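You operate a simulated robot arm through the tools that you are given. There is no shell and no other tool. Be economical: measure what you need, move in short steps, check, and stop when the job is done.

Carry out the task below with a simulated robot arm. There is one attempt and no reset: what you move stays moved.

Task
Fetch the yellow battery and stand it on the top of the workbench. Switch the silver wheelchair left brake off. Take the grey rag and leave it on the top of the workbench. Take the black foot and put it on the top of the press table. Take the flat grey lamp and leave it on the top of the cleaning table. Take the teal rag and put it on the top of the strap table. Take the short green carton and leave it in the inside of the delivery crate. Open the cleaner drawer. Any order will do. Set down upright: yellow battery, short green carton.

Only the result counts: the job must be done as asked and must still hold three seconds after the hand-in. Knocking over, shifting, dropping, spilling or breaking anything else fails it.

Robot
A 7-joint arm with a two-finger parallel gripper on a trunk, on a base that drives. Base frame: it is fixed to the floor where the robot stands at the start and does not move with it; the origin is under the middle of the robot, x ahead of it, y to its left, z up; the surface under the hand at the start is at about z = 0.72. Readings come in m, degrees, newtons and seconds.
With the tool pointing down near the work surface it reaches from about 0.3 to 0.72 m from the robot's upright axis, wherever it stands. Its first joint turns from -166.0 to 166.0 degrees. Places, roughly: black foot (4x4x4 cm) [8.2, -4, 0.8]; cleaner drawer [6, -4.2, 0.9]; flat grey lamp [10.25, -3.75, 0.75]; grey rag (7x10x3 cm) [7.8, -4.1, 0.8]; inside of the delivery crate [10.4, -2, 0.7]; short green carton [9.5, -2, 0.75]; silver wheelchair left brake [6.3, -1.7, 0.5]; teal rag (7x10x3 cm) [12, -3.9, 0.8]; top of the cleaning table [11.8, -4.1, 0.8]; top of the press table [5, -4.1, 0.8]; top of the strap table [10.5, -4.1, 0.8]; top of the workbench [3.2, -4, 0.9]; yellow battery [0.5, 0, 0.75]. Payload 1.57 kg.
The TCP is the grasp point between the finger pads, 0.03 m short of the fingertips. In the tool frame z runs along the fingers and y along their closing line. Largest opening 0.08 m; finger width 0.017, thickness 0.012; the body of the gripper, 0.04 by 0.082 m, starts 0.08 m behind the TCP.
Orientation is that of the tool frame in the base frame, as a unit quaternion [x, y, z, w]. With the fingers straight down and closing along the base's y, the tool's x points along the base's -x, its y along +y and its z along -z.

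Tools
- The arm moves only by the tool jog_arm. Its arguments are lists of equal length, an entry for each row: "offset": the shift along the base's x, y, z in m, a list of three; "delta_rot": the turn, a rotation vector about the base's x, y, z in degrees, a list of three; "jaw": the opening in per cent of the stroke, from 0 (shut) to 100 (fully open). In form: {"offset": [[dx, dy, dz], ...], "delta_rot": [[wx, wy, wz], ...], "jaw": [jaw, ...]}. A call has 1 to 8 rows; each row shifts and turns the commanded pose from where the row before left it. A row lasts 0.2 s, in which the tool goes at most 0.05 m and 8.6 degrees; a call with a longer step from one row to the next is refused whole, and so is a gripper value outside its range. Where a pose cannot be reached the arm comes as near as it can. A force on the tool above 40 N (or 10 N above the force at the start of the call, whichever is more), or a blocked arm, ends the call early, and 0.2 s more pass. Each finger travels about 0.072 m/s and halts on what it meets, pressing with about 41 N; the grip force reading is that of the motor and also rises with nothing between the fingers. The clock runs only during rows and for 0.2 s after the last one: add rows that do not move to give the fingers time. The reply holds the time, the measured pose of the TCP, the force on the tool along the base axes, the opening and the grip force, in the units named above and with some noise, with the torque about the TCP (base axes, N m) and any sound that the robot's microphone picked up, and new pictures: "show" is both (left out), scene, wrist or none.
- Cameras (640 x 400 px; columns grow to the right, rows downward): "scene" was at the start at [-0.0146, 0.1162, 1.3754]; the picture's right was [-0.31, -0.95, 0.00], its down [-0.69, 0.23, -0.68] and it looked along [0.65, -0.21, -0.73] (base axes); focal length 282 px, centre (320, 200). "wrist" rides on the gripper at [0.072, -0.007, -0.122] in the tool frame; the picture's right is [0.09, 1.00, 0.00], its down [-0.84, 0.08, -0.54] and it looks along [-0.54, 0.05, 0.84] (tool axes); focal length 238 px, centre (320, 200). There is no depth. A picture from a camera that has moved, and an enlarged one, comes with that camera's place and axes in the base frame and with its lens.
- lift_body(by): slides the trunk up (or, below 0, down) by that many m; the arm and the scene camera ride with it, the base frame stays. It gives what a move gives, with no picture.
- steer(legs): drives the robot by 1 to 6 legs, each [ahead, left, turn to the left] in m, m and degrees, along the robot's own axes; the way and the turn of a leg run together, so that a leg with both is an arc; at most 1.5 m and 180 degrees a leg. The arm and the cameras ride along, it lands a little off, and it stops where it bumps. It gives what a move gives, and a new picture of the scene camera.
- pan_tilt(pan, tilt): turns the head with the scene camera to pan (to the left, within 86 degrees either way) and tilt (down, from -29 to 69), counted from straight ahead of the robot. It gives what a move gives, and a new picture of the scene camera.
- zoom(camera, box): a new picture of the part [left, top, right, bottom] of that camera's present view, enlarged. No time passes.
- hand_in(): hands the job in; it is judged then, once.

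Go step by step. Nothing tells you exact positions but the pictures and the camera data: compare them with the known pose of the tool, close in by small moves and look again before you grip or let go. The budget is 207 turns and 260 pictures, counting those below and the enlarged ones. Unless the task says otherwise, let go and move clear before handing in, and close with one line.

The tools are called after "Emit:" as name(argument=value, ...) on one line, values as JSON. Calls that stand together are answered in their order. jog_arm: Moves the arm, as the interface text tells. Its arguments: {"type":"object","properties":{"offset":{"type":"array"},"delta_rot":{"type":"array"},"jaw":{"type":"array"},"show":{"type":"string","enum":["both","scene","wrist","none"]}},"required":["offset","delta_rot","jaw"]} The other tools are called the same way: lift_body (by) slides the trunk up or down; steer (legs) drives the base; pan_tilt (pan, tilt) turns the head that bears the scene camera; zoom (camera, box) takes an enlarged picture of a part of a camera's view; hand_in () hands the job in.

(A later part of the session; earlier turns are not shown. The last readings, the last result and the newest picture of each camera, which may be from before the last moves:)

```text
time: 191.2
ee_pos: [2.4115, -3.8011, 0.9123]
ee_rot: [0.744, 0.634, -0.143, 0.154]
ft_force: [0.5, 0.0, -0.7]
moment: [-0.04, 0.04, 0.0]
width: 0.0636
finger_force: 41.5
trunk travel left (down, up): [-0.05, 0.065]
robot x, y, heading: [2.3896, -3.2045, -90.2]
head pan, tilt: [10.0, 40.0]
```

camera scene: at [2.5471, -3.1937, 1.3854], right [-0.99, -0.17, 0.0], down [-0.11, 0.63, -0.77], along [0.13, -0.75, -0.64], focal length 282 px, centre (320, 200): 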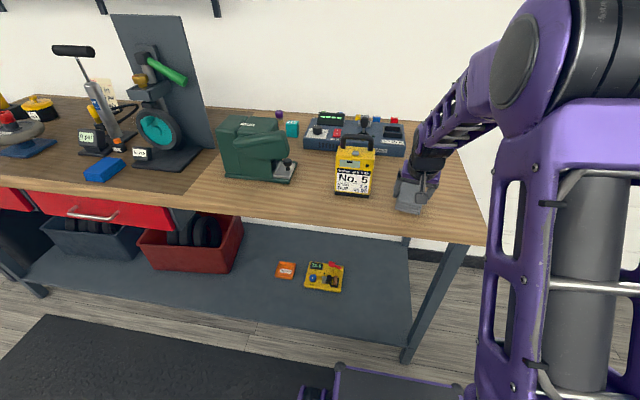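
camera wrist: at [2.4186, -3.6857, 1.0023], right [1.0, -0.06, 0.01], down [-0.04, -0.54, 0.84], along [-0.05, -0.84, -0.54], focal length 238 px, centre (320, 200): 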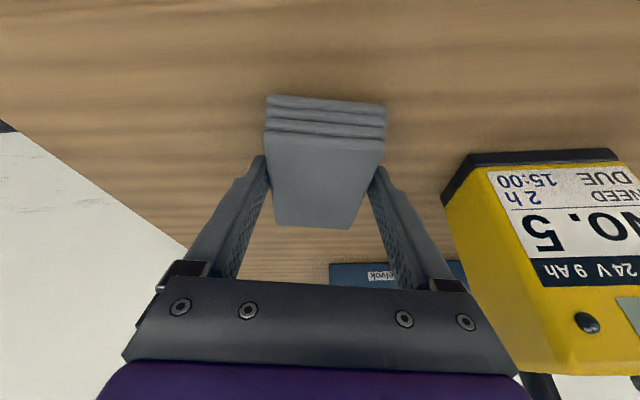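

Emit:
jog_arm(offset=[[0, 0, -0.003], [0, 0, -0.003], [0, 0, -0.002], [0, 0, 0]], delta_rot=[[0, 0, 0], [0, 0, 0], [0, 0, 0], [0, 0, 0]], jaw=[0, 0, 0, 0], show="scene")

Emit:
zoom(camera="scene", box=[340, 130, 480, 240])

```text
time: 192.0
ee_pos: [2.4111, -3.8035, 0.9125]
ee_rot: [0.742, 0.634, -0.148, 0.16]
ft_force: [-0.2, 2.9, 16.0]
moment: [0.82, 0.44, -0.08]
width: 0.0638
finger_force: 41.1
trunk travel left (down, up): [-0.05, 0.065]
robot x, y, heading: [2.3929, -3.1997, -90.0]
head pan, tilt: [10.0, 40.0]
stopped in row 3: the force on the tool passed its limit at 45 N (the readings are from after the stop); the commanded pose is now the measured one
camera scene: at [2.5471, -3.192, 1.3852], right [-0.99, -0.17, 0.0], down [-0.11, 0.63, -0.77], along [0.13, -0.76, -0.64], focal length 282 px, centre (320, 200)
```

scene: 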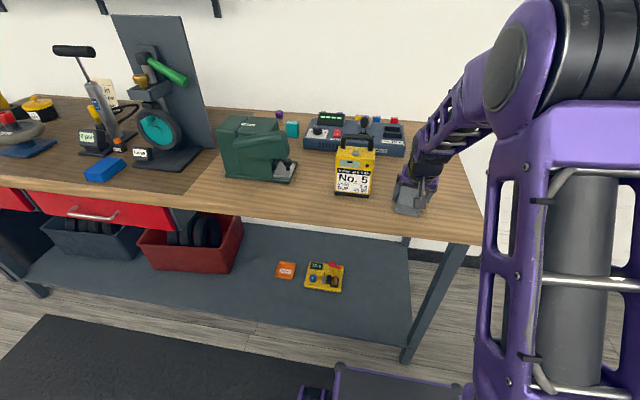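

```text
3.64 times, centred on (410, 185) of scene
camera zoom: at [2.5471, -3.192, 1.3852], right [-0.99, -0.17, 0.0], down [-0.11, 0.63, -0.77], along [0.13, -0.76, -0.64], focal length 1026 px, centre (-7, 254)
```

zoom: 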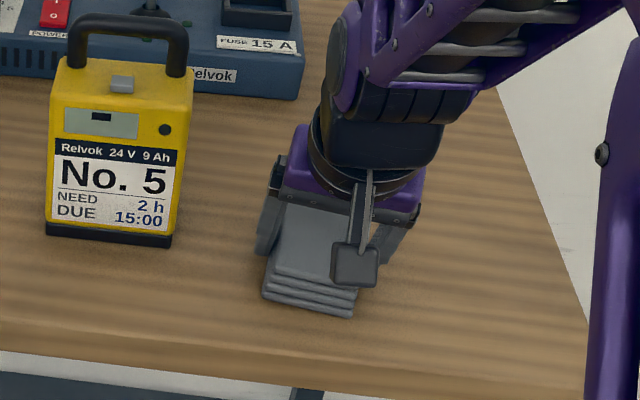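

The rag is in contact with the bench. I'll open and withdraw up along the tool axis.

Emit:
jog_arm(offset=[[0, 0, 0], [0, 0, 0], [0, 0.008, 0.018], [0, 0.018, 0.04], [0, 0.018, 0.04], [0, 0.018, 0.04], [0, 0.02, 0.04], [0, 0.02, 0.04]], delta_rot=[[0, 0, 0], [0, 0, 0], [0, 0, 0], [0, 0, 0], [0, 0, 0], [8, 0, 0], [8, 0, 0], [8, 0, 0]], jaw=[60, 100, 100, 100, 100, 100, 100, 100], show="scene")

```text
time: 193.8
ee_pos: [2.4138, -3.7009, 1.13]
ee_rot: [0.76, 0.65, -0.011, 0.0]
ft_force: [-0.3, -0.3, 0.1]
moment: [0.01, -0.01, 0.0]
width: 0.0801
finger_force: 0.0
trunk travel left (down, up): [-0.05, 0.065]
robot x, y, heading: [2.3924, -3.1992, -90.0]
head pan, tilt: [10.0, 40.0]
camera scene: at [2.5471, -3.1936, 1.3854], right [-0.99, -0.17, 0.0], down [-0.11, 0.63, -0.77], along [0.13, -0.75, -0.64], focal length 282 px, centre (320, 200)
```

scene: 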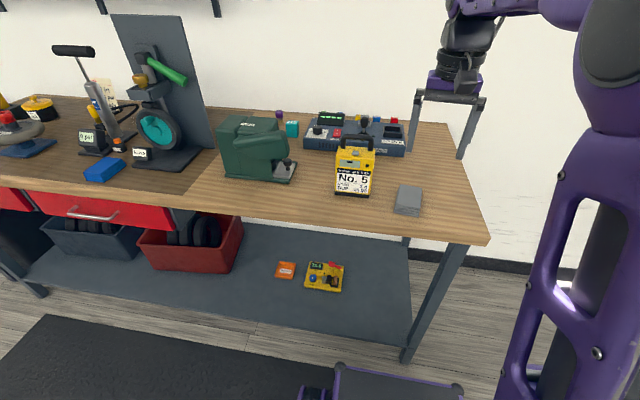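

Rag placed. Now back along the aisle for the black foot in the teal tray at about [8.21, −4.01].

Emit:
steer(legs=[[-0.25, 0, 0], [0, 0, 90], [1.5, 0, 0], [1.0, 0, 0]])

```text
time: 211.2
ee_pos: [5.3839, -3.1515, 1.1293]
ee_rot: [0.128, 0.992, -0.007, 0.008]
ft_force: [0.0, -1.1, -0.1]
moment: [-0.05, -0.02, -0.01]
width: 0.0797
finger_force: 0.0
trunk travel left (down, up): [-0.05, 0.065]
robot x, y, heading: [4.8838, -3.119, -6.1]
head pan, tilt: [10.0, 40.0]
camera scene: at [4.8924, -2.9661, 1.3854], right [0.07, -1.0, 0.0], down [-0.64, -0.05, -0.77], along [0.76, 0.05, -0.64], focal length 282 px, centre (320, 200)
```

scene: 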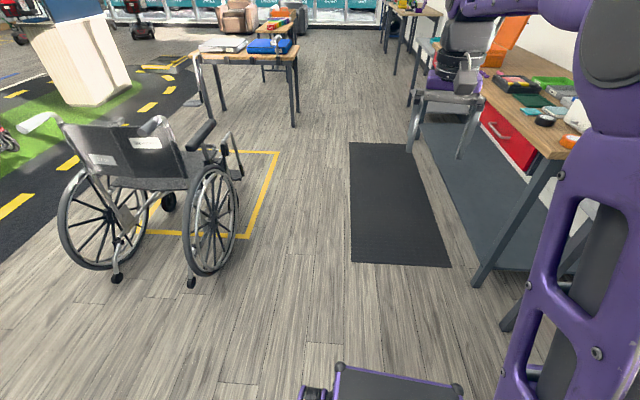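

Heading drifted −6°, so I'll correct it and continue to x ≈ 8.15.

Emit:
steer(legs=[[0, 0.2, 6.1], [1.5, 0, 0], [1.5, 0, 0], [0.25, 0, 0], [0, 0, -90]])

Emit:
pan_tilt(pan=0, tilt=45)

```text
time: 233.2
ee_pos: [8.1609, -3.4272, 1.1287]
ee_rot: [0.764, 0.645, -0.012, 0.0]
ft_force: [-0.5, 1.0, -0.2]
moment: [-0.03, -0.02, -0.03]
width: 0.0801
finger_force: 0.0
trunk travel left (down, up): [-0.05, 0.065]
robot x, y, heading: [8.1467, -2.9272, -90.8]
head pan, tilt: [10.0, 40.0]
camera scene: at [8.3008, -2.9209, 1.3854], right [-0.99, -0.16, 0.0], down [-0.1, 0.63, -0.77], along [0.12, -0.76, -0.64], focal length 282 px, centre (320, 200)
```

scene: 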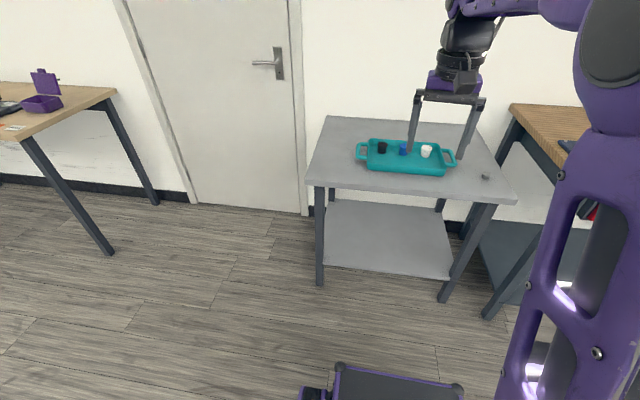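

```text
time: 233.9
ee_pos: [8.1611, -3.4265, 1.1291]
ee_rot: [0.763, 0.646, -0.01, 0.0]
ft_force: [0.3, -1.2, 0.1]
moment: [-0.02, 0.02, -0.01]
width: 0.0801
finger_force: 0.0
trunk travel left (down, up): [-0.05, 0.065]
robot x, y, heading: [8.1469, -2.9261, -90.8]
head pan, tilt: [0.0, 45.0]
camera scene: at [8.2861, -2.9183, 1.3782], right [-1.0, 0.01, 0.0], down [0.01, 0.71, -0.71], along [-0.01, -0.71, -0.71], focal length 282 px, centre (320, 200)
```

scene: 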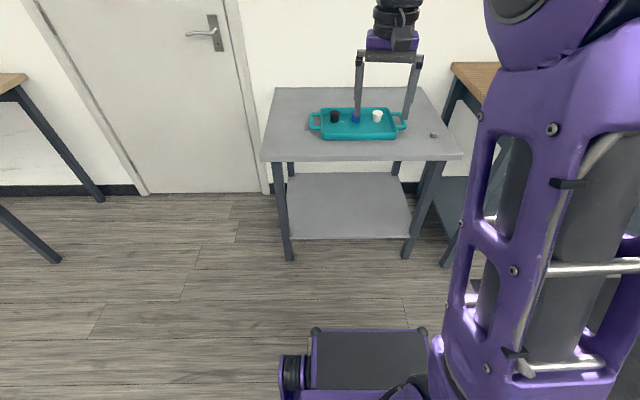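

Emit:
steer(legs=[[0.39, 0.05, 0.8]])

Emit:
jog_arm(offset=[[0, -0.03, -0.03], [0, -0.03, -0.03], [0, -0.03, -0.03], [0, -0.03, -0.03], [0, -0.01, -0.02], [0, 0, 0]], delta_rot=[[0, 0, 8], [0, 0, 2], [0, 0, 0], [0, 0, 0], [0, 0, 0], [0, 0, 0]], jaw=[100, 100, 100, 90, 80, 75], show="both")

```text
time: 236.4
ee_pos: [8.2128, -3.8197, 1.13]
ee_rot: [0.761, 0.649, -0.011, 0.001]
ft_force: [-0.7, 0.4, -0.4]
moment: [0.04, -0.02, -0.01]
width: 0.08
finger_force: 0.1
trunk travel left (down, up): [-0.05, 0.065]
robot x, y, heading: [8.1906, -3.3189, -90.1]
head pan, tilt: [0.0, 45.0]
camera scene: at [8.3324, -3.3102, 1.3781], right [-1.0, 0.0, 0.0], down [0.0, 0.71, -0.71], along [0.0, -0.71, -0.71], focal length 282 px, centre (320, 200)
```

scene: 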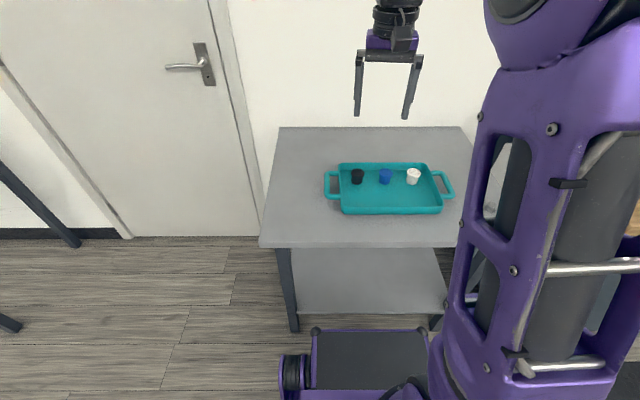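

```text
time: 237.8
ee_pos: [8.2117, -3.951, 0.989]
ee_rot: [0.7, 0.714, -0.011, 0.001]
ft_force: [-0.4, -0.2, -0.1]
moment: [-0.01, 0.04, 0.0]
width: 0.0602
finger_force: 0.0
trunk travel left (down, up): [-0.05, 0.065]
robot x, y, heading: [8.1915, -3.3191, -90.1]
head pan, tilt: [0.0, 45.0]
camera scene: at [8.3325, -3.3103, 1.3781], right [-1.0, 0.0, 0.0], down [0.0, 0.71, -0.71], along [0.0, -0.71, -0.71], focal length 282 px, centre (320, 200)
camera wrist: at [8.2055, -3.8767, 1.1121], right [0.99, 0.11, -0.02], down [0.1, -0.83, 0.56], along [0.05, -0.55, -0.83], focal length 238 px, centre (320, 200)
```

scene: 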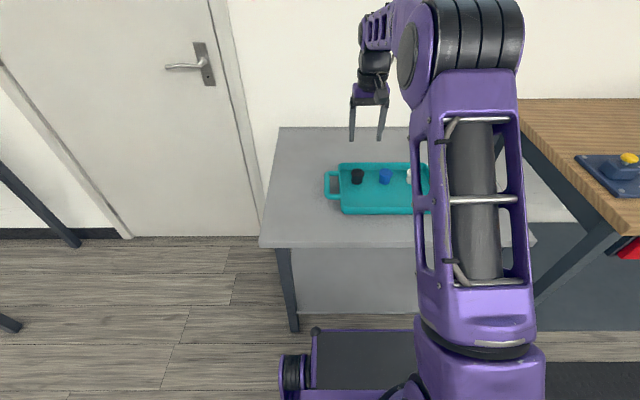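
wrist: 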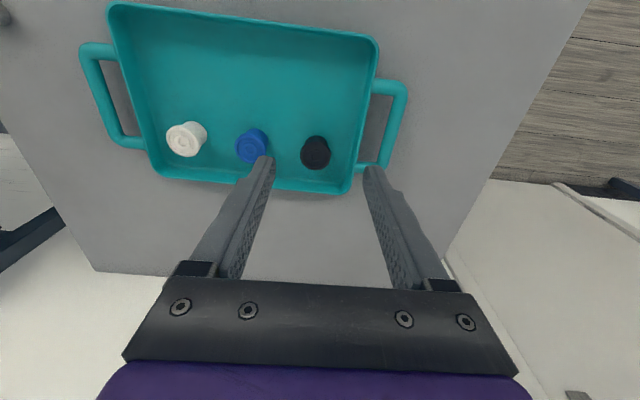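

The black foot is at [8.21, −4.003], in the tray's corner with room on both sides for fingers closing along x. I'll go above it and look once more.

Emit:
jog_arm(offset=[[0, -0.026, -0.03], [0, -0.026, -0.03], [0, 0, -0.04], [0, 0, -0.02], [0, 0, 0]], delta_rot=[[0, 0, 2], [0, 0, 0], [0, 0, 0], [0, 0, 0], [0, 0, 0]], jaw=[75, 75, 75, 75, 75], show="both")

```text
time: 239.0
ee_pos: [8.2135, -4.0022, 0.87]
ee_rot: [0.688, 0.725, -0.01, 0.001]
ft_force: [0.2, 0.8, 0.5]
moment: [-0.01, 0.02, 0.0]
width: 0.0599
finger_force: 0.0
trunk travel left (down, up): [-0.05, 0.065]
robot x, y, heading: [8.1947, -3.3192, -89.9]
head pan, tilt: [0.0, 45.0]
camera scene: at [8.3325, -3.3103, 1.3781], right [-1.0, 0.0, 0.0], down [0.0, 0.71, -0.71], along [0.0, -0.71, -0.71], focal length 282 px, centre (320, 200)
camera wrist: at [8.2044, -3.9286, 0.9924], right [0.99, 0.14, -0.02], down [0.13, -0.82, 0.56], along [0.07, -0.55, -0.83], focal length 238 px, centre (320, 200)
```

scene: 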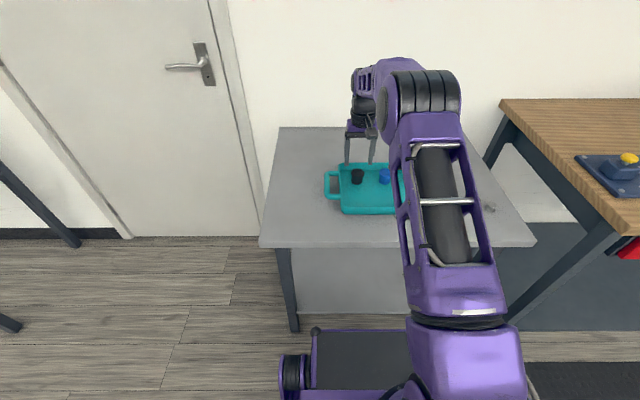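
wrist: 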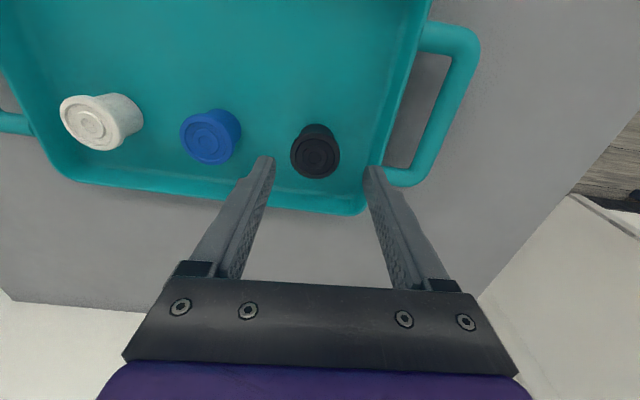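

The foot is at [8.2106, −4.012]; I'll narrow the gap slightly to clear the tray wall, align, and descend.

Emit:
jog_arm(offset=[[-0.003, -0.009, 0], [0, 0, -0.025], [0, 0, -0.02], [0, 0, -0.015], [0, 0, -0.003], [0, 0, 0]], delta_rot=[[0, 0, 0], [0, 0, 0], [0, 0, 0], [0, 0, 0], [0, 0, 0], [0, 0, 0]], jaw=[66, 66, 66, 66, 66, 66], show="wrist")

```text
time: 240.4
ee_pos: [8.2083, -4.0118, 0.808]
ee_rot: [0.689, 0.725, -0.011, 0.002]
ft_force: [0.1, -0.2, 0.2]
moment: [0.0, 0.0, -0.03]
width: 0.0528
finger_force: 0.0
trunk travel left (down, up): [-0.05, 0.065]
robot x, y, heading: [8.1939, -3.3198, -90.1]
head pan, tilt: [0.0, 45.0]
camera wrist: at [8.2001, -3.9377, 0.9298], right [0.99, 0.14, -0.02], down [0.13, -0.82, 0.56], along [0.07, -0.55, -0.83], focal length 238 px, centre (320, 200)
```

wrist: 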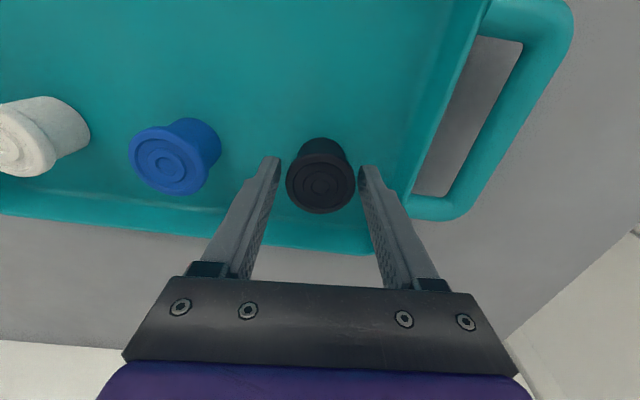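

Centred with no contact; closing on the foot.

Emit:
jog_arm(offset=[[0, 0, -0.003], [0, 0, 0], [0, 0, 0], [0, 0, 0]], delta_rot=[[0, 0, 0], [0, 0, 0], [0, 0, 0], [0, 0, 0]], jaw=[60, 30, 0, 0], show="none")

Emit:
jog_arm(offset=[[0, 0, 0.02], [0, 0, 0.03], [0, 0, 0.04], [0, 0.02, 0.04], [0, 0.04, 0.03], [0, 0.04, 0.03], [0, 0.04, 0.03], [0, 0.04, 0.03]], delta_rot=[[0, 0, 0], [0, 0, 0], [0, 0, 0], [0, 0, 0], [0, 0, 0], [0, 0, 0], [0, 0, 0], [0, 0, 0]], jaw=[0, 0, 0, 0, 0, 0, 0, 0], show="wrist")

```text
time: 241.4
ee_pos: [8.2079, -4.0109, 0.8045]
ee_rot: [0.688, 0.725, -0.012, 0.001]
ft_force: [-0.1, 0.6, -0.1]
moment: [-0.02, 0.05, 0.04]
width: 0.0346
finger_force: 40.4
trunk travel left (down, up): [-0.05, 0.065]
robot x, y, heading: [8.1945, -3.3169, -90.1]
head pan, tilt: [0.0, 45.0]
```

```text
time: 243.2
ee_pos: [8.2098, -3.8297, 1.0542]
ee_rot: [0.688, 0.725, -0.01, 0.0]
ft_force: [0.0, -0.8, -0.5]
moment: [0.01, -0.04, 0.0]
width: 0.0346
finger_force: 40.5
trunk travel left (down, up): [-0.05, 0.065]
robot x, y, heading: [8.1934, -3.3168, -90.2]
head pan, tilt: [0.0, 45.0]
camera wrist: at [8.2006, -3.7572, 1.1763], right [0.99, 0.14, -0.02], down [0.13, -0.82, 0.55], along [0.07, -0.55, -0.83], focal length 238 px, centre (320, 200)
```

wrist: 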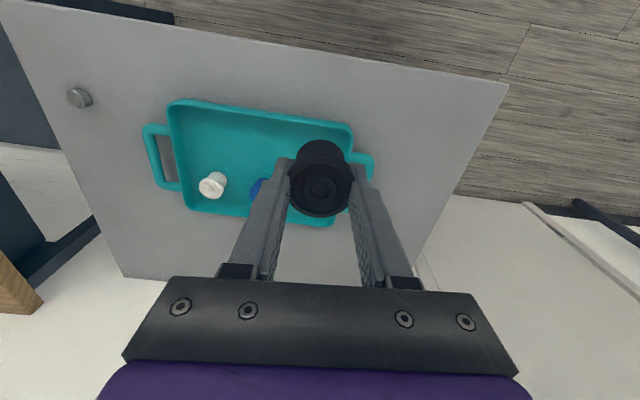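

The foot is held. Driving to the press table at x ≈ 5.

Emit:
steer(legs=[[-0.37, 0, 0], [0, 0, -90], [1.5, 0, 0], [1.5, 0, 0], [0, 0, 90]])

Emit:
pan_tilt(pan=0, tilt=40)

```text
time: 267.7
ee_pos: [5.1671, -3.4693, 1.0554]
ee_rot: [0.684, 0.729, -0.011, 0.002]
ft_force: [-0.7, -0.4, -0.4]
moment: [-0.01, -0.01, 0.0]
width: 0.0344
finger_force: 40.9
trunk travel left (down, up): [-0.05, 0.065]
robot x, y, heading: [5.1408, -2.9563, -89.7]
head pan, tilt: [0.0, 45.0]
camera scene: at [5.2836, -2.9475, 1.3781], right [-1.0, -0.01, 0.0], down [-0.01, 0.71, -0.71], along [0.01, -0.71, -0.71], focal length 282 px, centre (320, 200)
```

scene: 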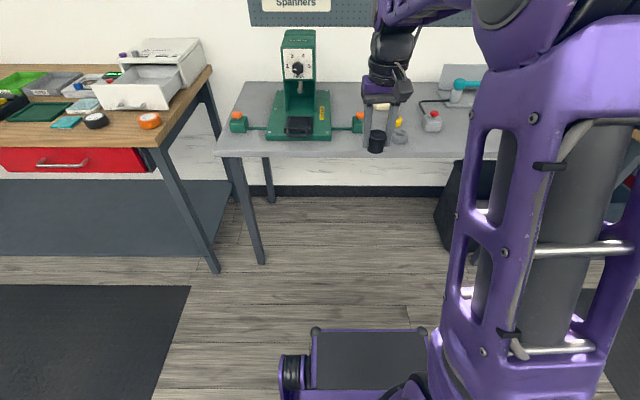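

```text
time: 268.4
ee_pos: [5.1666, -3.4698, 1.0543]
ee_rot: [0.684, 0.729, -0.012, 0.002]
ft_force: [-0.1, 0.4, -0.7]
moment: [-0.02, 0.03, 0.01]
width: 0.0345
finger_force: 41.4
trunk travel left (down, up): [-0.05, 0.065]
robot x, y, heading: [5.1431, -2.9612, -89.6]
head pan, tilt: [0.0, 40.0]
camera scene: at [5.2836, -2.9512, 1.3854], right [-1.0, -0.01, 0.0], down [0.0, 0.64, -0.77], along [0.01, -0.77, -0.64], focal length 282 px, centre (320, 200)
```

scene: 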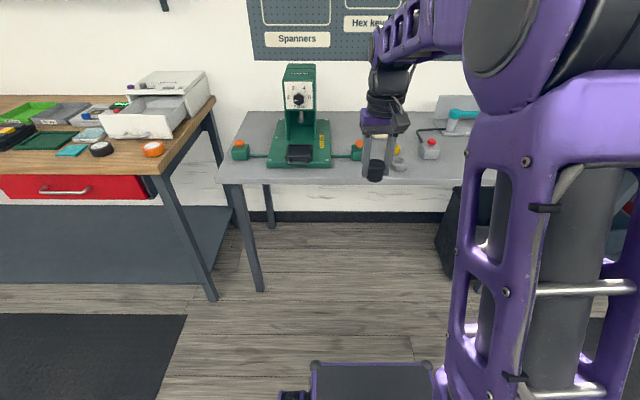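

Emit:
pan_tilt(pan=-25, tilt=40)

Emit:
zoom(camera="wrist", box=[0, 0, 640, 400])

```text
time: 269.3
ee_pos: [5.1662, -3.4693, 1.053]
ee_rot: [0.684, 0.729, -0.011, 0.002]
ft_force: [0.3, -1.0, -0.6]
moment: [-0.02, 0.04, 0.0]
width: 0.0343
finger_force: 40.8
trunk travel left (down, up): [-0.05, 0.065]
robot x, y, heading: [5.1477, -2.9571, -89.5]
head pan, tilt: [-25.0, 40.0]
camera scene: at [5.2477, -2.9435, 1.3854], right [-0.91, 0.42, 0.0], down [0.27, 0.58, -0.77], along [-0.32, -0.7, -0.64], focal length 282 px, centre (320, 200)
```

scene: 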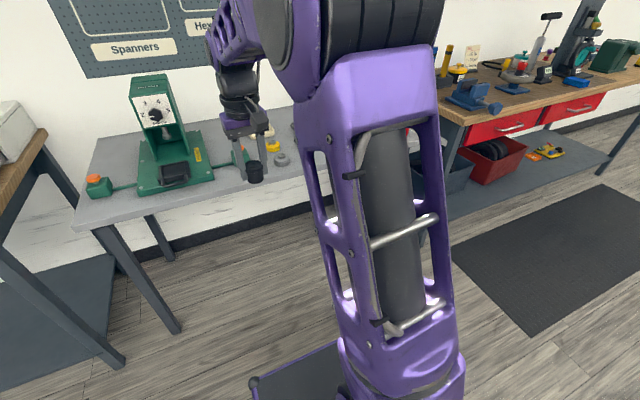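

```text
1.00 times, centred on (320, 200) of wrist (not enlarged: the box is as wide or as high as the picture)
camera zoom: at [5.1567, -3.3963, 1.1763], right [0.99, 0.16, -0.02], down [0.14, -0.82, 0.56], along [0.07, -0.55, -0.83], focal length 238 px, centre (320, 200)
```

zoom: 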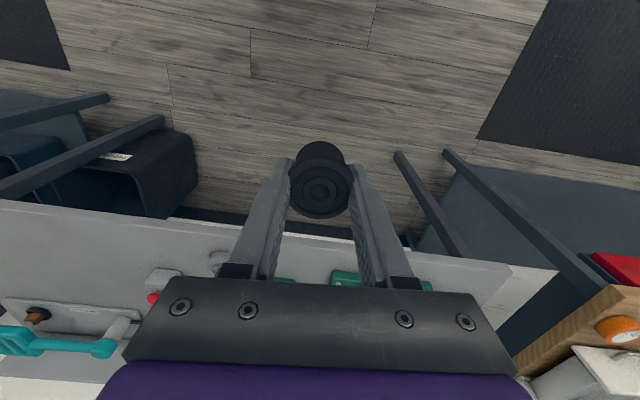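

This is the press table with the green press. There's a clear front strip around [5.2, −3.83], so I'll drive closer and inspect it with the wrist camera.

Emit:
steer(legs=[[0.25, 0, 0]])

Emit:
pan_tilt(pan=-5, tilt=50)

Emit:
zoom(camera="wrist", box=[0, 0, 640, 400])

```text
time: 271.1
ee_pos: [5.1687, -3.7164, 1.054]
ee_rot: [0.683, 0.73, -0.011, 0.001]
ft_force: [0.8, -0.7, -0.9]
moment: [-0.04, 0.0, -0.02]
width: 0.0345
finger_force: 41.3
trunk travel left (down, up): [-0.05, 0.065]
robot x, y, heading: [5.1439, -3.2012, -89.6]
head pan, tilt: [-25.0, 40.0]
camera scene: at [5.2494, -3.1906, 1.3854], right [-0.91, 0.42, 0.0], down [0.27, 0.58, -0.77], along [-0.32, -0.7, -0.64], focal length 282 px, centre (320, 200)
```

scene: 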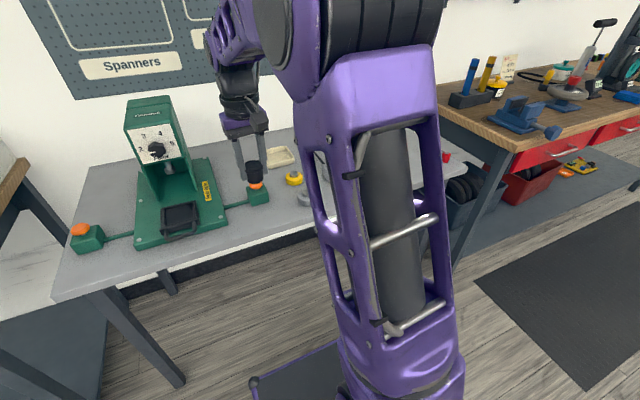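

```text
time: 271.9
ee_pos: [5.1679, -3.717, 1.0542]
ee_rot: [0.685, 0.729, -0.01, 0.001]
ft_force: [-0.9, 0.4, -0.5]
moment: [-0.04, -0.04, -0.02]
width: 0.0344
finger_force: 41.3
trunk travel left (down, up): [-0.05, 0.065]
robot x, y, heading: [5.1462, -3.2059, -89.6]
head pan, tilt: [-5.0, 50.0]
camera scene: at [5.2786, -3.1901, 1.3713], right [-1.0, 0.08, 0.0], down [0.06, 0.76, -0.64], along [-0.05, -0.64, -0.77], focal length 282 px, centre (320, 200)
```

scene: 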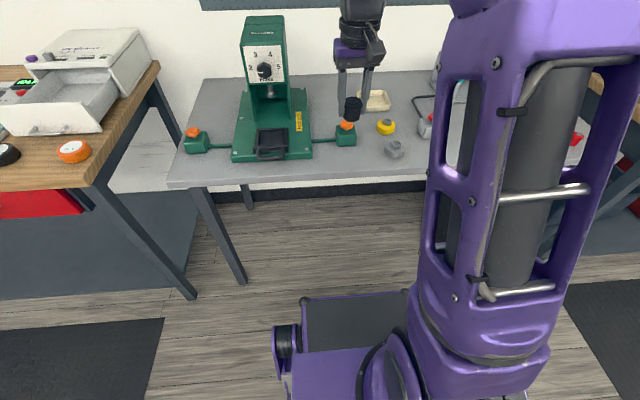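

```text
1.00 times, centred on (320, 200) of wrist (not enlarged: the box is as wide or as high as the picture)
camera zoom: at [5.1585, -3.6434, 1.1763], right [0.99, 0.16, -0.02], down [0.14, -0.82, 0.56], along [0.07, -0.55, -0.83], focal length 238 px, centre (320, 200)
```

zoom: 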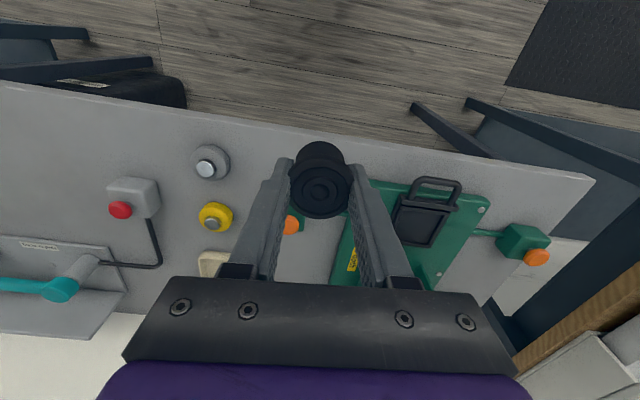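

The spot [5.15, −3.835] is clear: the edge is at −3.77 and the pedal block front at −3.91. I'll move over it and lower most of the way.

Emit:
jog_arm(offset=[[-0.008, -0.04, 0], [-0.008, -0.04, 0], [-0.004, -0.038, -0.02], [0, 0, -0.045], [0, 0, -0.045], [0, 0, -0.04], [0, 0, -0.04], [0, 0, 0]], delta_rot=[[0, 0, 0], [0, 0, 0], [0, 0, 0], [0, 0, 0], [0, 0, 0], [0, 0, 0], [0, 0, 0], [0, 0, 0]], jaw=[0, 0, 0, 0, 0, 0, 0, 0], show="both")

```text
time: 273.7
ee_pos: [5.1466, -3.8345, 0.8633]
ee_rot: [0.684, 0.73, -0.011, 0.002]
ft_force: [-0.7, 0.6, 0.0]
moment: [-0.02, -0.02, 0.0]
width: 0.0345
finger_force: 40.2
trunk travel left (down, up): [-0.05, 0.065]
robot x, y, heading: [5.15, -3.2069, -89.5]
head pan, tilt: [-5.0, 50.0]
camera scene: at [5.2786, -3.1902, 1.3712], right [-1.0, 0.08, 0.0], down [0.06, 0.76, -0.64], along [-0.05, -0.64, -0.77], focal length 282 px, centre (320, 200)
camera wrist: at [5.1382, -3.7625, 0.9862], right [0.99, 0.16, -0.02], down [0.14, -0.82, 0.56], along [0.07, -0.55, -0.83], focal length 238 px, centre (320, 200)
```

scene: 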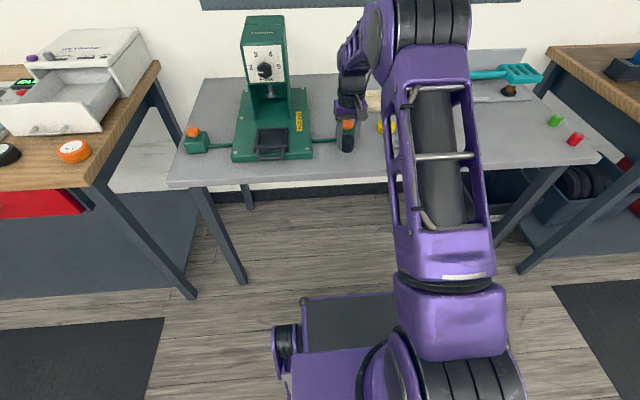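
wrist: 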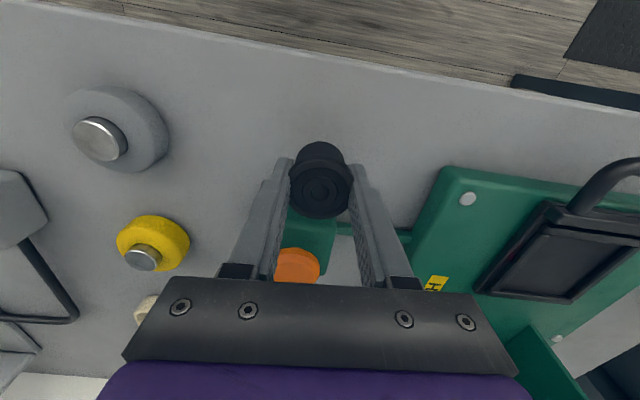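

Emit:
jog_arm(offset=[[0, 0.01, -0.025], [0, 0, -0.02], [0, 0, -0.007], [0, 0, -0.004], [0, 0, -0.004], [0, 0, 0]], delta_rot=[[0, 0, 0], [0, 0, 0], [0, 0, 0], [0, 0, 0], [0, 0, 0], [0, 0, 0]], jaw=[0, 0, 0, 0, 0, 0], show="none")

```text
time: 274.3
ee_pos: [5.148, -3.8269, 0.8383]
ee_rot: [0.684, 0.729, -0.014, 0.005]
ft_force: [0.3, 13.9, 20.7]
moment: [0.75, 0.05, -0.06]
width: 0.0344
finger_force: 40.9
trunk travel left (down, up): [-0.05, 0.065]
robot x, y, heading: [5.1477, -3.2064, -89.7]
head pan, tilt: [-5.0, 50.0]
stopped in row 2: the force on the tool passed its limit at 51 N (the readings are from after the stop); the commanded pose is now the measured one
```

Emit:
zoom(camera="scene", box=[300, 80, 400, 180])

Emit:
zoom(camera="wrist", box=[220, 100, 420, 300])

```text
4.00 times, centred on (350, 130) of scene
camera zoom: at [5.2786, -3.1872, 1.3716], right [-1.0, 0.08, 0.0], down [0.06, 0.76, -0.64], along [-0.05, -0.64, -0.76], focal length 1129 px, centre (200, 480)
```

zoom: 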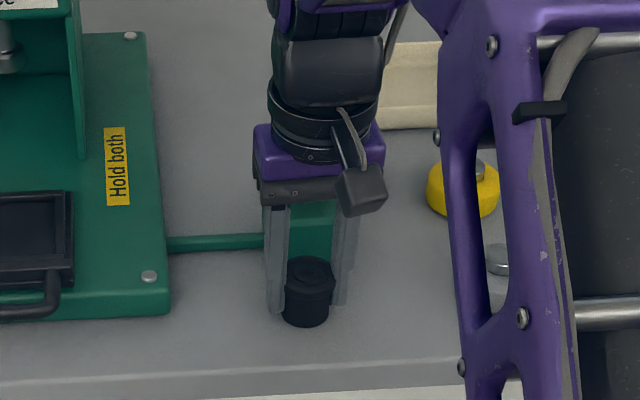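

```text
2.00 times, centred on (320, 200) of wrist
camera zoom: at [5.139, -3.752, 0.9598], right [0.99, 0.16, -0.02], down [0.14, -0.81, 0.56], along [0.07, -0.56, -0.83], focal length 477 px, centre (320, 200)
```

zoom: 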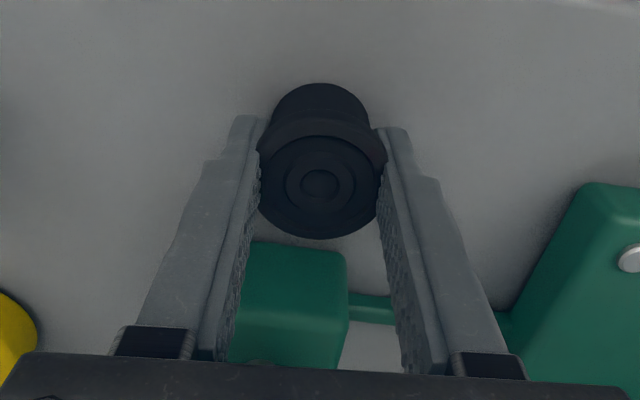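

The foot is resting on the table (top at z ≈ 0.80), clear of the green block. I'll release and rise straight up.

Emit:
jog_arm(offset=[[0, 0, 0.001], [0, 0, 0], [0, 0, 0.01], [0, 0, 0.03], [0, 0, 0.045], [0, 0, 0.045], [0, 0, 0.045], [0, 0, 0.045]], delta_rot=[[0, 0, 0], [0, 0, 0], [0, 0, 0], [0, 0, 0], [0, 0, 0], [0, 0, 0], [0, 0, 0], [0, 0, 0]], jaw=[55, 65, 65, 65, 65, 65, 65, 65], show="both")

```text
time: 276.1
ee_pos: [5.1477, -3.8281, 1.0558]
ee_rot: [0.684, 0.729, -0.014, 0.004]
ft_force: [-0.5, 0.2, -0.1]
moment: [0.03, -0.02, 0.0]
width: 0.0521
finger_force: 0.0
trunk travel left (down, up): [-0.05, 0.065]
robot x, y, heading: [5.1419, -3.2047, -89.3]
head pan, tilt: [-5.0, 50.0]
camera scene: at [5.2786, -3.1901, 1.3712], right [-1.0, 0.08, 0.0], down [0.06, 0.76, -0.64], along [-0.05, -0.64, -0.77], focal length 282 px, centre (320, 200)
camera wrist: at [5.1374, -3.7543, 1.1784], right [0.99, 0.16, -0.02], down [0.14, -0.82, 0.56], along [0.07, -0.56, -0.83], focal length 238 px, centre (320, 200)
```

scene: 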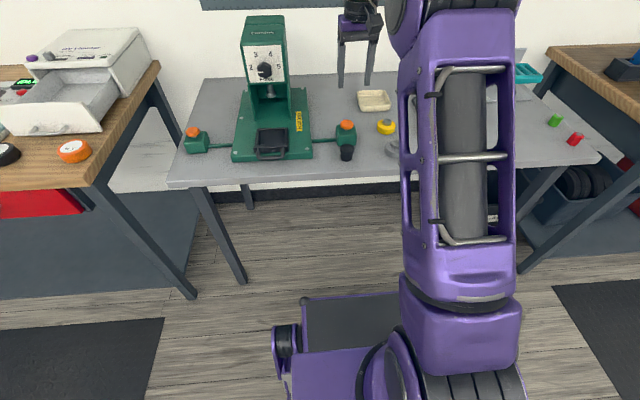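
wrist: 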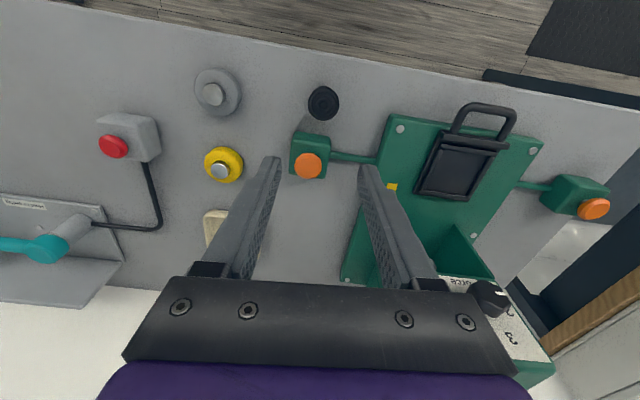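

The foot stands clear. Next is the brake: I'll go around the wheelchair's front, through the gap at x ≈ 7.2, to its left side.

Emit:
steer(legs=[[-0.25, 0, 0], [0, 0, 89.5], [1.5, 0, 0], [0.55, 0, 0]])

Emit:
pan_tilt(pan=60, tilt=40)

```text
time: 291.7
ee_pos: [7.8363, -3.0034, 1.0561]
ee_rot: [-0.017, 1.0, -0.006, 0.012]
ft_force: [0.1, -0.4, -0.2]
moment: [-0.04, 0.03, 0.0]
width: 0.0522
finger_force: 0.1
trunk travel left (down, up): [-0.05, 0.065]
robot x, y, heading: [7.2155, -2.9859, -1.3]
head pan, tilt: [-5.0, 50.0]
camera scene: at [7.2038, -2.8516, 1.3712], right [-0.11, -0.99, 0.0], down [-0.76, 0.08, -0.64], along [0.64, -0.07, -0.77], focal length 282 px, centre (320, 200)
```

scene: 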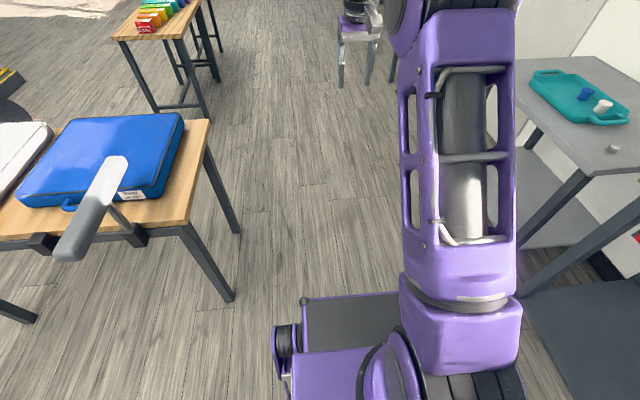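

```text
time: 293.0
ee_pos: [7.8369, -3.0035, 1.0563]
ee_rot: [-0.018, 1.0, -0.006, 0.012]
ft_force: [-0.5, -0.3, -1.0]
moment: [-0.03, -0.04, -0.04]
width: 0.0521
finger_force: 0.0
trunk travel left (down, up): [-0.05, 0.065]
robot x, y, heading: [7.2121, -2.9829, -1.2]
head pan, tilt: [60.0, 40.0]
camera scene: at [7.1715, -2.7706, 1.3854], right [0.85, -0.52, 0.0], down [-0.33, -0.55, -0.77], along [0.4, 0.65, -0.64], focal length 282 px, centre (320, 200)
```

scene: 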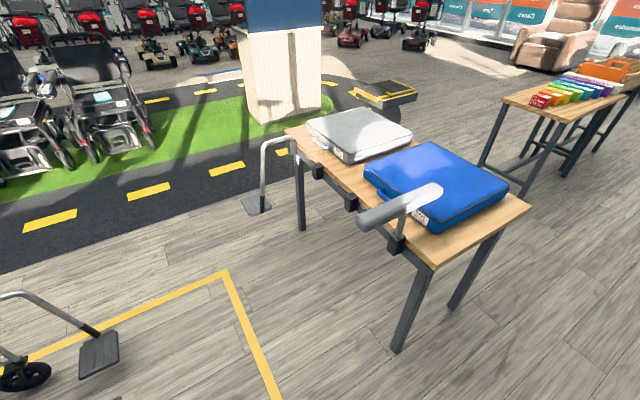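

The gap between the wheelchair's footrest (x ≈ 6.65) and things on the table (x ≈ 7.58) is passable at x ≈ 7.1. I'll go through it, turn round, and strafe to the brake.

Emit:
steer(legs=[[0, 0, 91.2], [1.5, 0.1, 0], [0.55, 0, 0]])

```text
refused: leg 2 is longer than a leg can be; nothing moved
```

Emit:
steer(legs=[[0, 0, 91.2], [1.2, 0.1, 0], [0.85, 0, 0]])

```text
time: 307.2
ee_pos: [7.1433, -0.3006, 1.0571]
ee_rot: [0.724, -0.689, -0.005, -0.014]
ft_force: [0.4, 0.4, 0.0]
moment: [0.0, 0.02, -0.02]
width: 0.052
finger_force: 0.0
trunk travel left (down, up): [-0.05, 0.065]
robot x, y, heading: [7.136, -0.9229, 89.2]
head pan, tilt: [60.0, 40.0]
camera scene: at [6.9212, -0.9688, 1.3854], right [0.51, 0.86, 0.0], down [0.55, -0.33, -0.77], along [-0.66, 0.39, -0.64], focal length 282 px, centre (320, 200)
```

scene: 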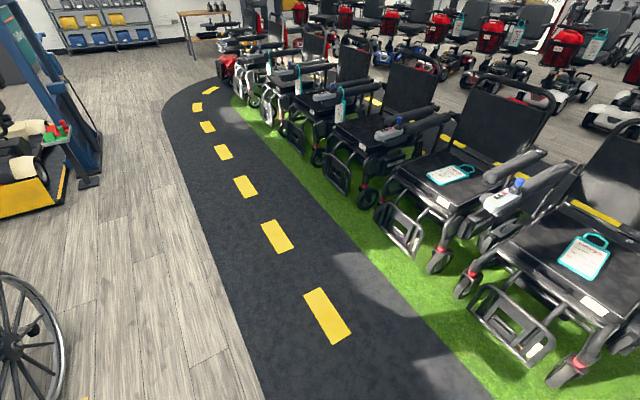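

Emit:
steer(legs=[[0, 0, 178], [0, 0, 2]])

Emit:
pan_tilt(pan=-30, tilt=45)

```text
time: 315.7
ee_pos: [7.1761, -1.5462, 1.0566]
ee_rot: [0.661, 0.751, -0.014, 0.005]
ft_force: [-0.5, 0.4, 0.4]
moment: [-0.02, 0.02, -0.02]
width: 0.0524
finger_force: 0.2
trunk travel left (down, up): [-0.05, 0.065]
robot x, y, heading: [7.1317, -0.9221, -86.0]
head pan, tilt: [60.0, 40.0]
camera scene: at [7.3449, -0.8605, 1.3854], right [-0.44, -0.9, 0.0], down [-0.58, 0.28, -0.77], along [0.69, -0.34, -0.64], focal length 282 px, centre (320, 200)
```

scene: 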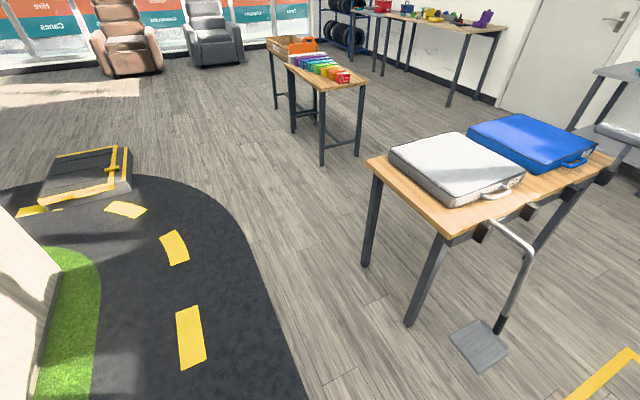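

```text
time: 317.3
ee_pos: [7.1755, -1.5456, 1.0574]
ee_rot: [0.66, 0.751, -0.014, 0.005]
ft_force: [-0.7, 0.5, 0.8]
moment: [-0.01, 0.01, -0.04]
width: 0.0519
finger_force: 0.2
trunk travel left (down, up): [-0.05, 0.065]
robot x, y, heading: [7.1351, -0.922, -85.9]
head pan, tilt: [-30.0, 45.0]
camera scene: at [7.2329, -0.8964, 1.3781], right [-0.9, 0.44, 0.0], down [0.31, 0.64, -0.71], along [-0.31, -0.64, -0.71], focal length 282 px, centre (320, 200)
```

scene: 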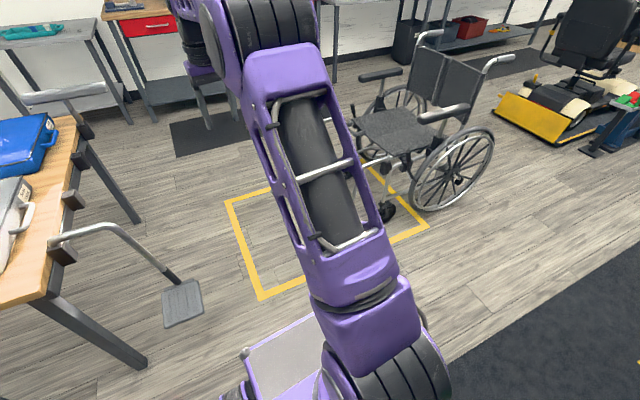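

Emit:
steer(legs=[[0, -0.75, -4]])

Emit:
pan_tilt(pan=0, tilt=45)

Emit:
zoom(camera="wrist", box=[0, 0, 640, 400])

```text
time: 324.8
ee_pos: [6.3966, -1.5708, 1.0578]
ee_rot: [0.688, 0.725, -0.014, 0.005]
ft_force: [-0.2, 0.3, -0.6]
moment: [0.0, -0.01, -0.01]
width: 0.0523
finger_force: 0.1
trunk travel left (down, up): [-0.05, 0.065]
robot x, y, heading: [6.4016, -0.9473, -90.4]
head pan, tilt: [-30.0, 45.0]
camera scene: at [6.5006, -0.9281, 1.3781], right [-0.86, 0.5, 0.0], down [0.36, 0.61, -0.71], along [-0.36, -0.61, -0.71], focal length 282 px, centre (320, 200)
```

scene: 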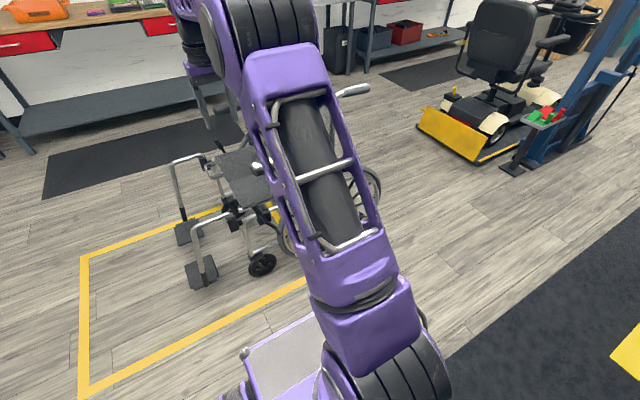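

```text
time: 325.8
ee_pos: [6.3957, -1.5713, 1.0556]
ee_rot: [0.689, 0.725, -0.014, 0.005]
ft_force: [0.1, -0.1, -0.6]
moment: [0.02, 0.03, 0.0]
width: 0.0522
finger_force: 0.0
trunk travel left (down, up): [-0.05, 0.065]
robot x, y, heading: [6.4039, -0.9481, -89.9]
head pan, tilt: [0.0, 45.0]
camera scene: at [6.5412, -0.9391, 1.3781], right [-1.0, 0.0, 0.0], down [0.0, 0.71, -0.71], along [0.0, -0.71, -0.71], focal length 282 px, centre (320, 200)
```

scene: 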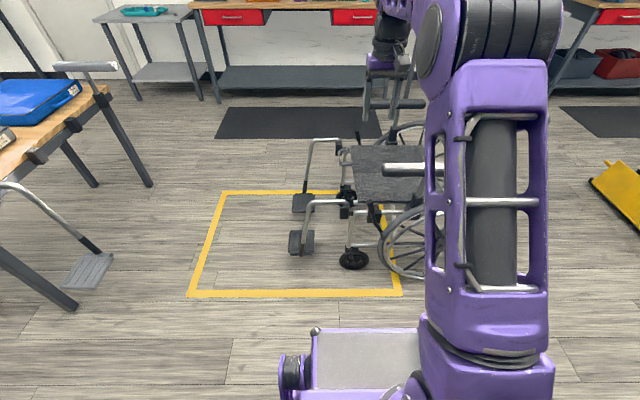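

```text
1.00 times, centred on (320, 200) of wrist (not enlarged: the box is as wide or as high as the picture)
camera zoom: at [6.3871, -1.4973, 1.178], right [0.99, 0.14, -0.02], down [0.13, -0.82, 0.56], along [0.07, -0.56, -0.83], focal length 238 px, centre (320, 200)
```

zoom: 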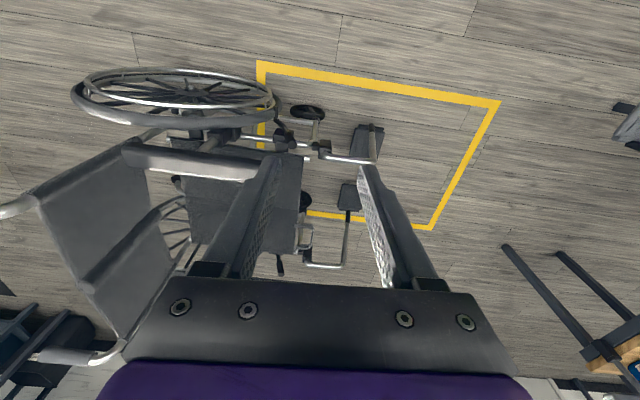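

Emit:
zoom(camera="wrist", box=[220, 80, 400, 200])

Emit:
zoom(camera="scene", box=[280, 130, 440, 280])

```text
3.33 times, centred on (310, 140) of wrist
camera zoom: at [6.3871, -1.4973, 1.178], right [0.99, 0.14, -0.02], down [0.13, -0.82, 0.56], along [0.07, -0.56, -0.83], focal length 794 px, centre (353, 400)
```

zoom: 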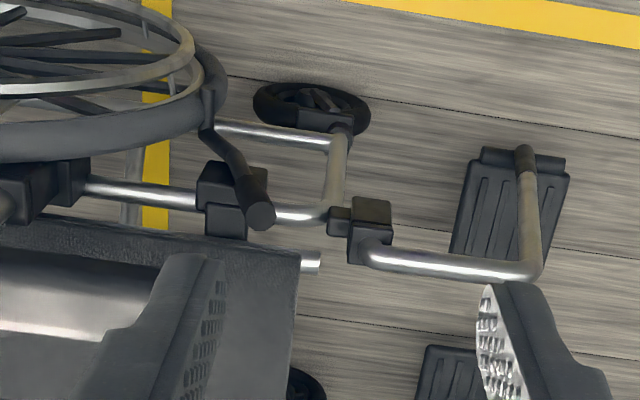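

```text
2.67 times, centred on (360, 205) of scene
camera zoom: at [6.5412, -0.9391, 1.3781], right [-1.0, 0.0, 0.0], down [0.0, 0.71, -0.71], along [0.0, -0.71, -0.71], focal length 753 px, centre (213, 187)
```

zoom: 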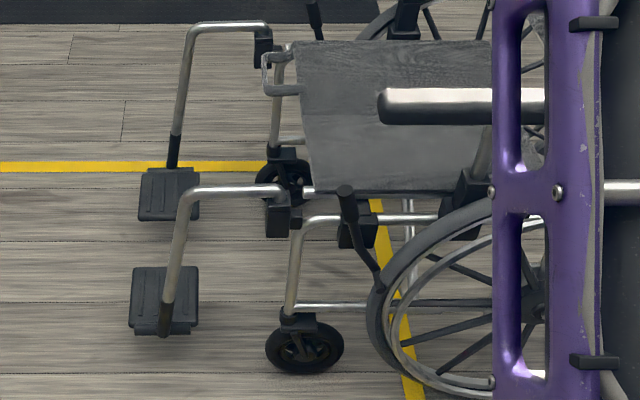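

The lever handle tip triangulates to [6.34, −1.74, 0.57], leaning forward, and its lower end presses the tyre. So "off" should be pulling the handle back (−x). I'll drive 13 cm closer and tilt the tool outward for an approach from the side.

Emit:
steer(legs=[[0.13, 0, 0]])

Emit:
jog_arm(offset=[[0, 0.03, -0.02], [0, 0.03, -0.03], [0, 0.03, -0.03], [0, 0.02, -0.03], [0, 0.02, -0.04], [0, 0.01, -0.04], [0, 0, -0.04], [0, 0, 0]], delta_rot=[[-7, 0, 0], [-7, 0, 0], [-7, 0, 0], [-7, 0, 0], [-7, 0, 0], [-7, 0, 0], [-3, 0, 0], [0, 0, 0]], jaw=[65, 65, 65, 65, 65, 65, 65, 65], show="both")

```text
time: 327.0
ee_pos: [6.3943, -1.697, 1.0558]
ee_rot: [0.688, 0.726, -0.014, 0.005]
ft_force: [0.1, -0.9, -0.3]
moment: [-0.02, -0.02, 0.01]
width: 0.0519
finger_force: 0.1
trunk travel left (down, up): [-0.05, 0.065]
robot x, y, heading: [6.3997, -1.0769, -90.2]
head pan, tilt: [0.0, 45.0]
camera scene: at [6.5407, -1.0655, 1.3781], right [-1.0, 0.0, 0.0], down [0.0, 0.71, -0.71], along [0.0, -0.71, -0.71], focal length 282 px, centre (320, 200)
```

scene: 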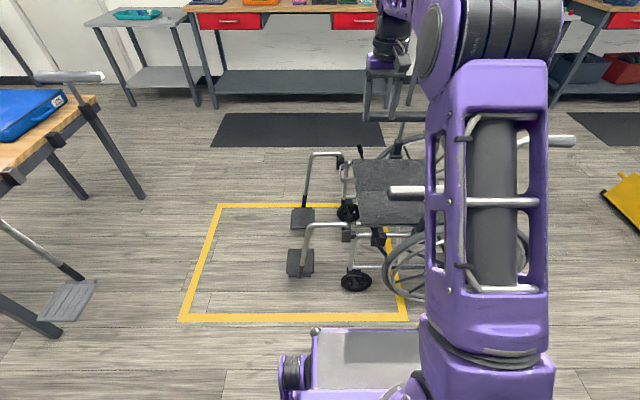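

```text
time: 328.8
ee_pos: [6.3943, -1.5565, 0.8256]
ee_rot: [0.634, 0.665, -0.291, 0.268]
ft_force: [-0.5, -0.4, -0.6]
moment: [0.01, -0.01, -0.02]
width: 0.052
finger_force: 0.0
trunk travel left (down, up): [-0.05, 0.065]
robot x, y, heading: [6.3993, -1.0739, -90.3]
head pan, tilt: [0.0, 45.0]
camera scene: at [6.5407, -1.0657, 1.3781], right [-1.0, 0.0, 0.0], down [0.0, 0.71, -0.71], along [0.0, -0.71, -0.71], focal length 282 px, centre (320, 200)
camera wrist: at [6.3855, -1.4194, 0.8594], right [0.99, 0.09, -0.11], down [0.13, -0.18, 0.98], along [0.07, -0.98, -0.19], focal length 238 px, centre (320, 200)
```

scene: 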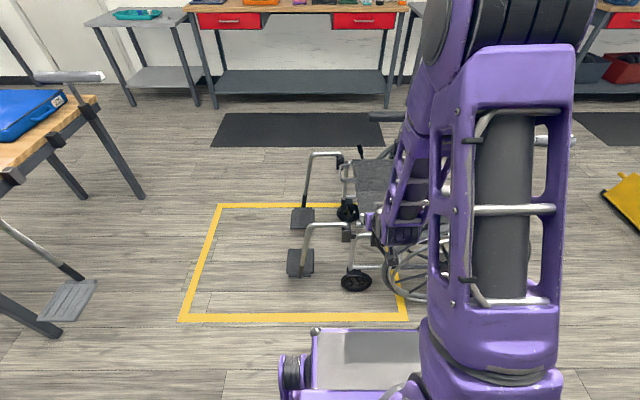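
wrist: 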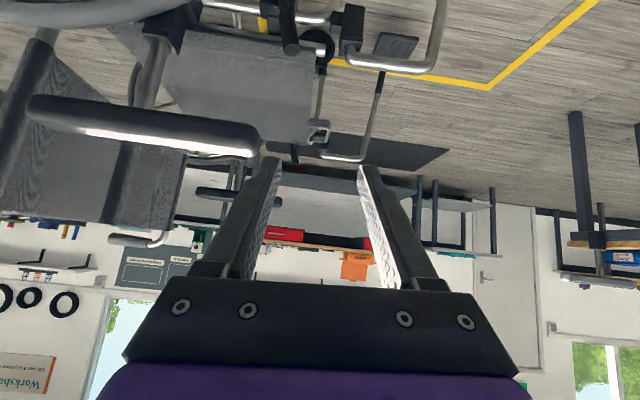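

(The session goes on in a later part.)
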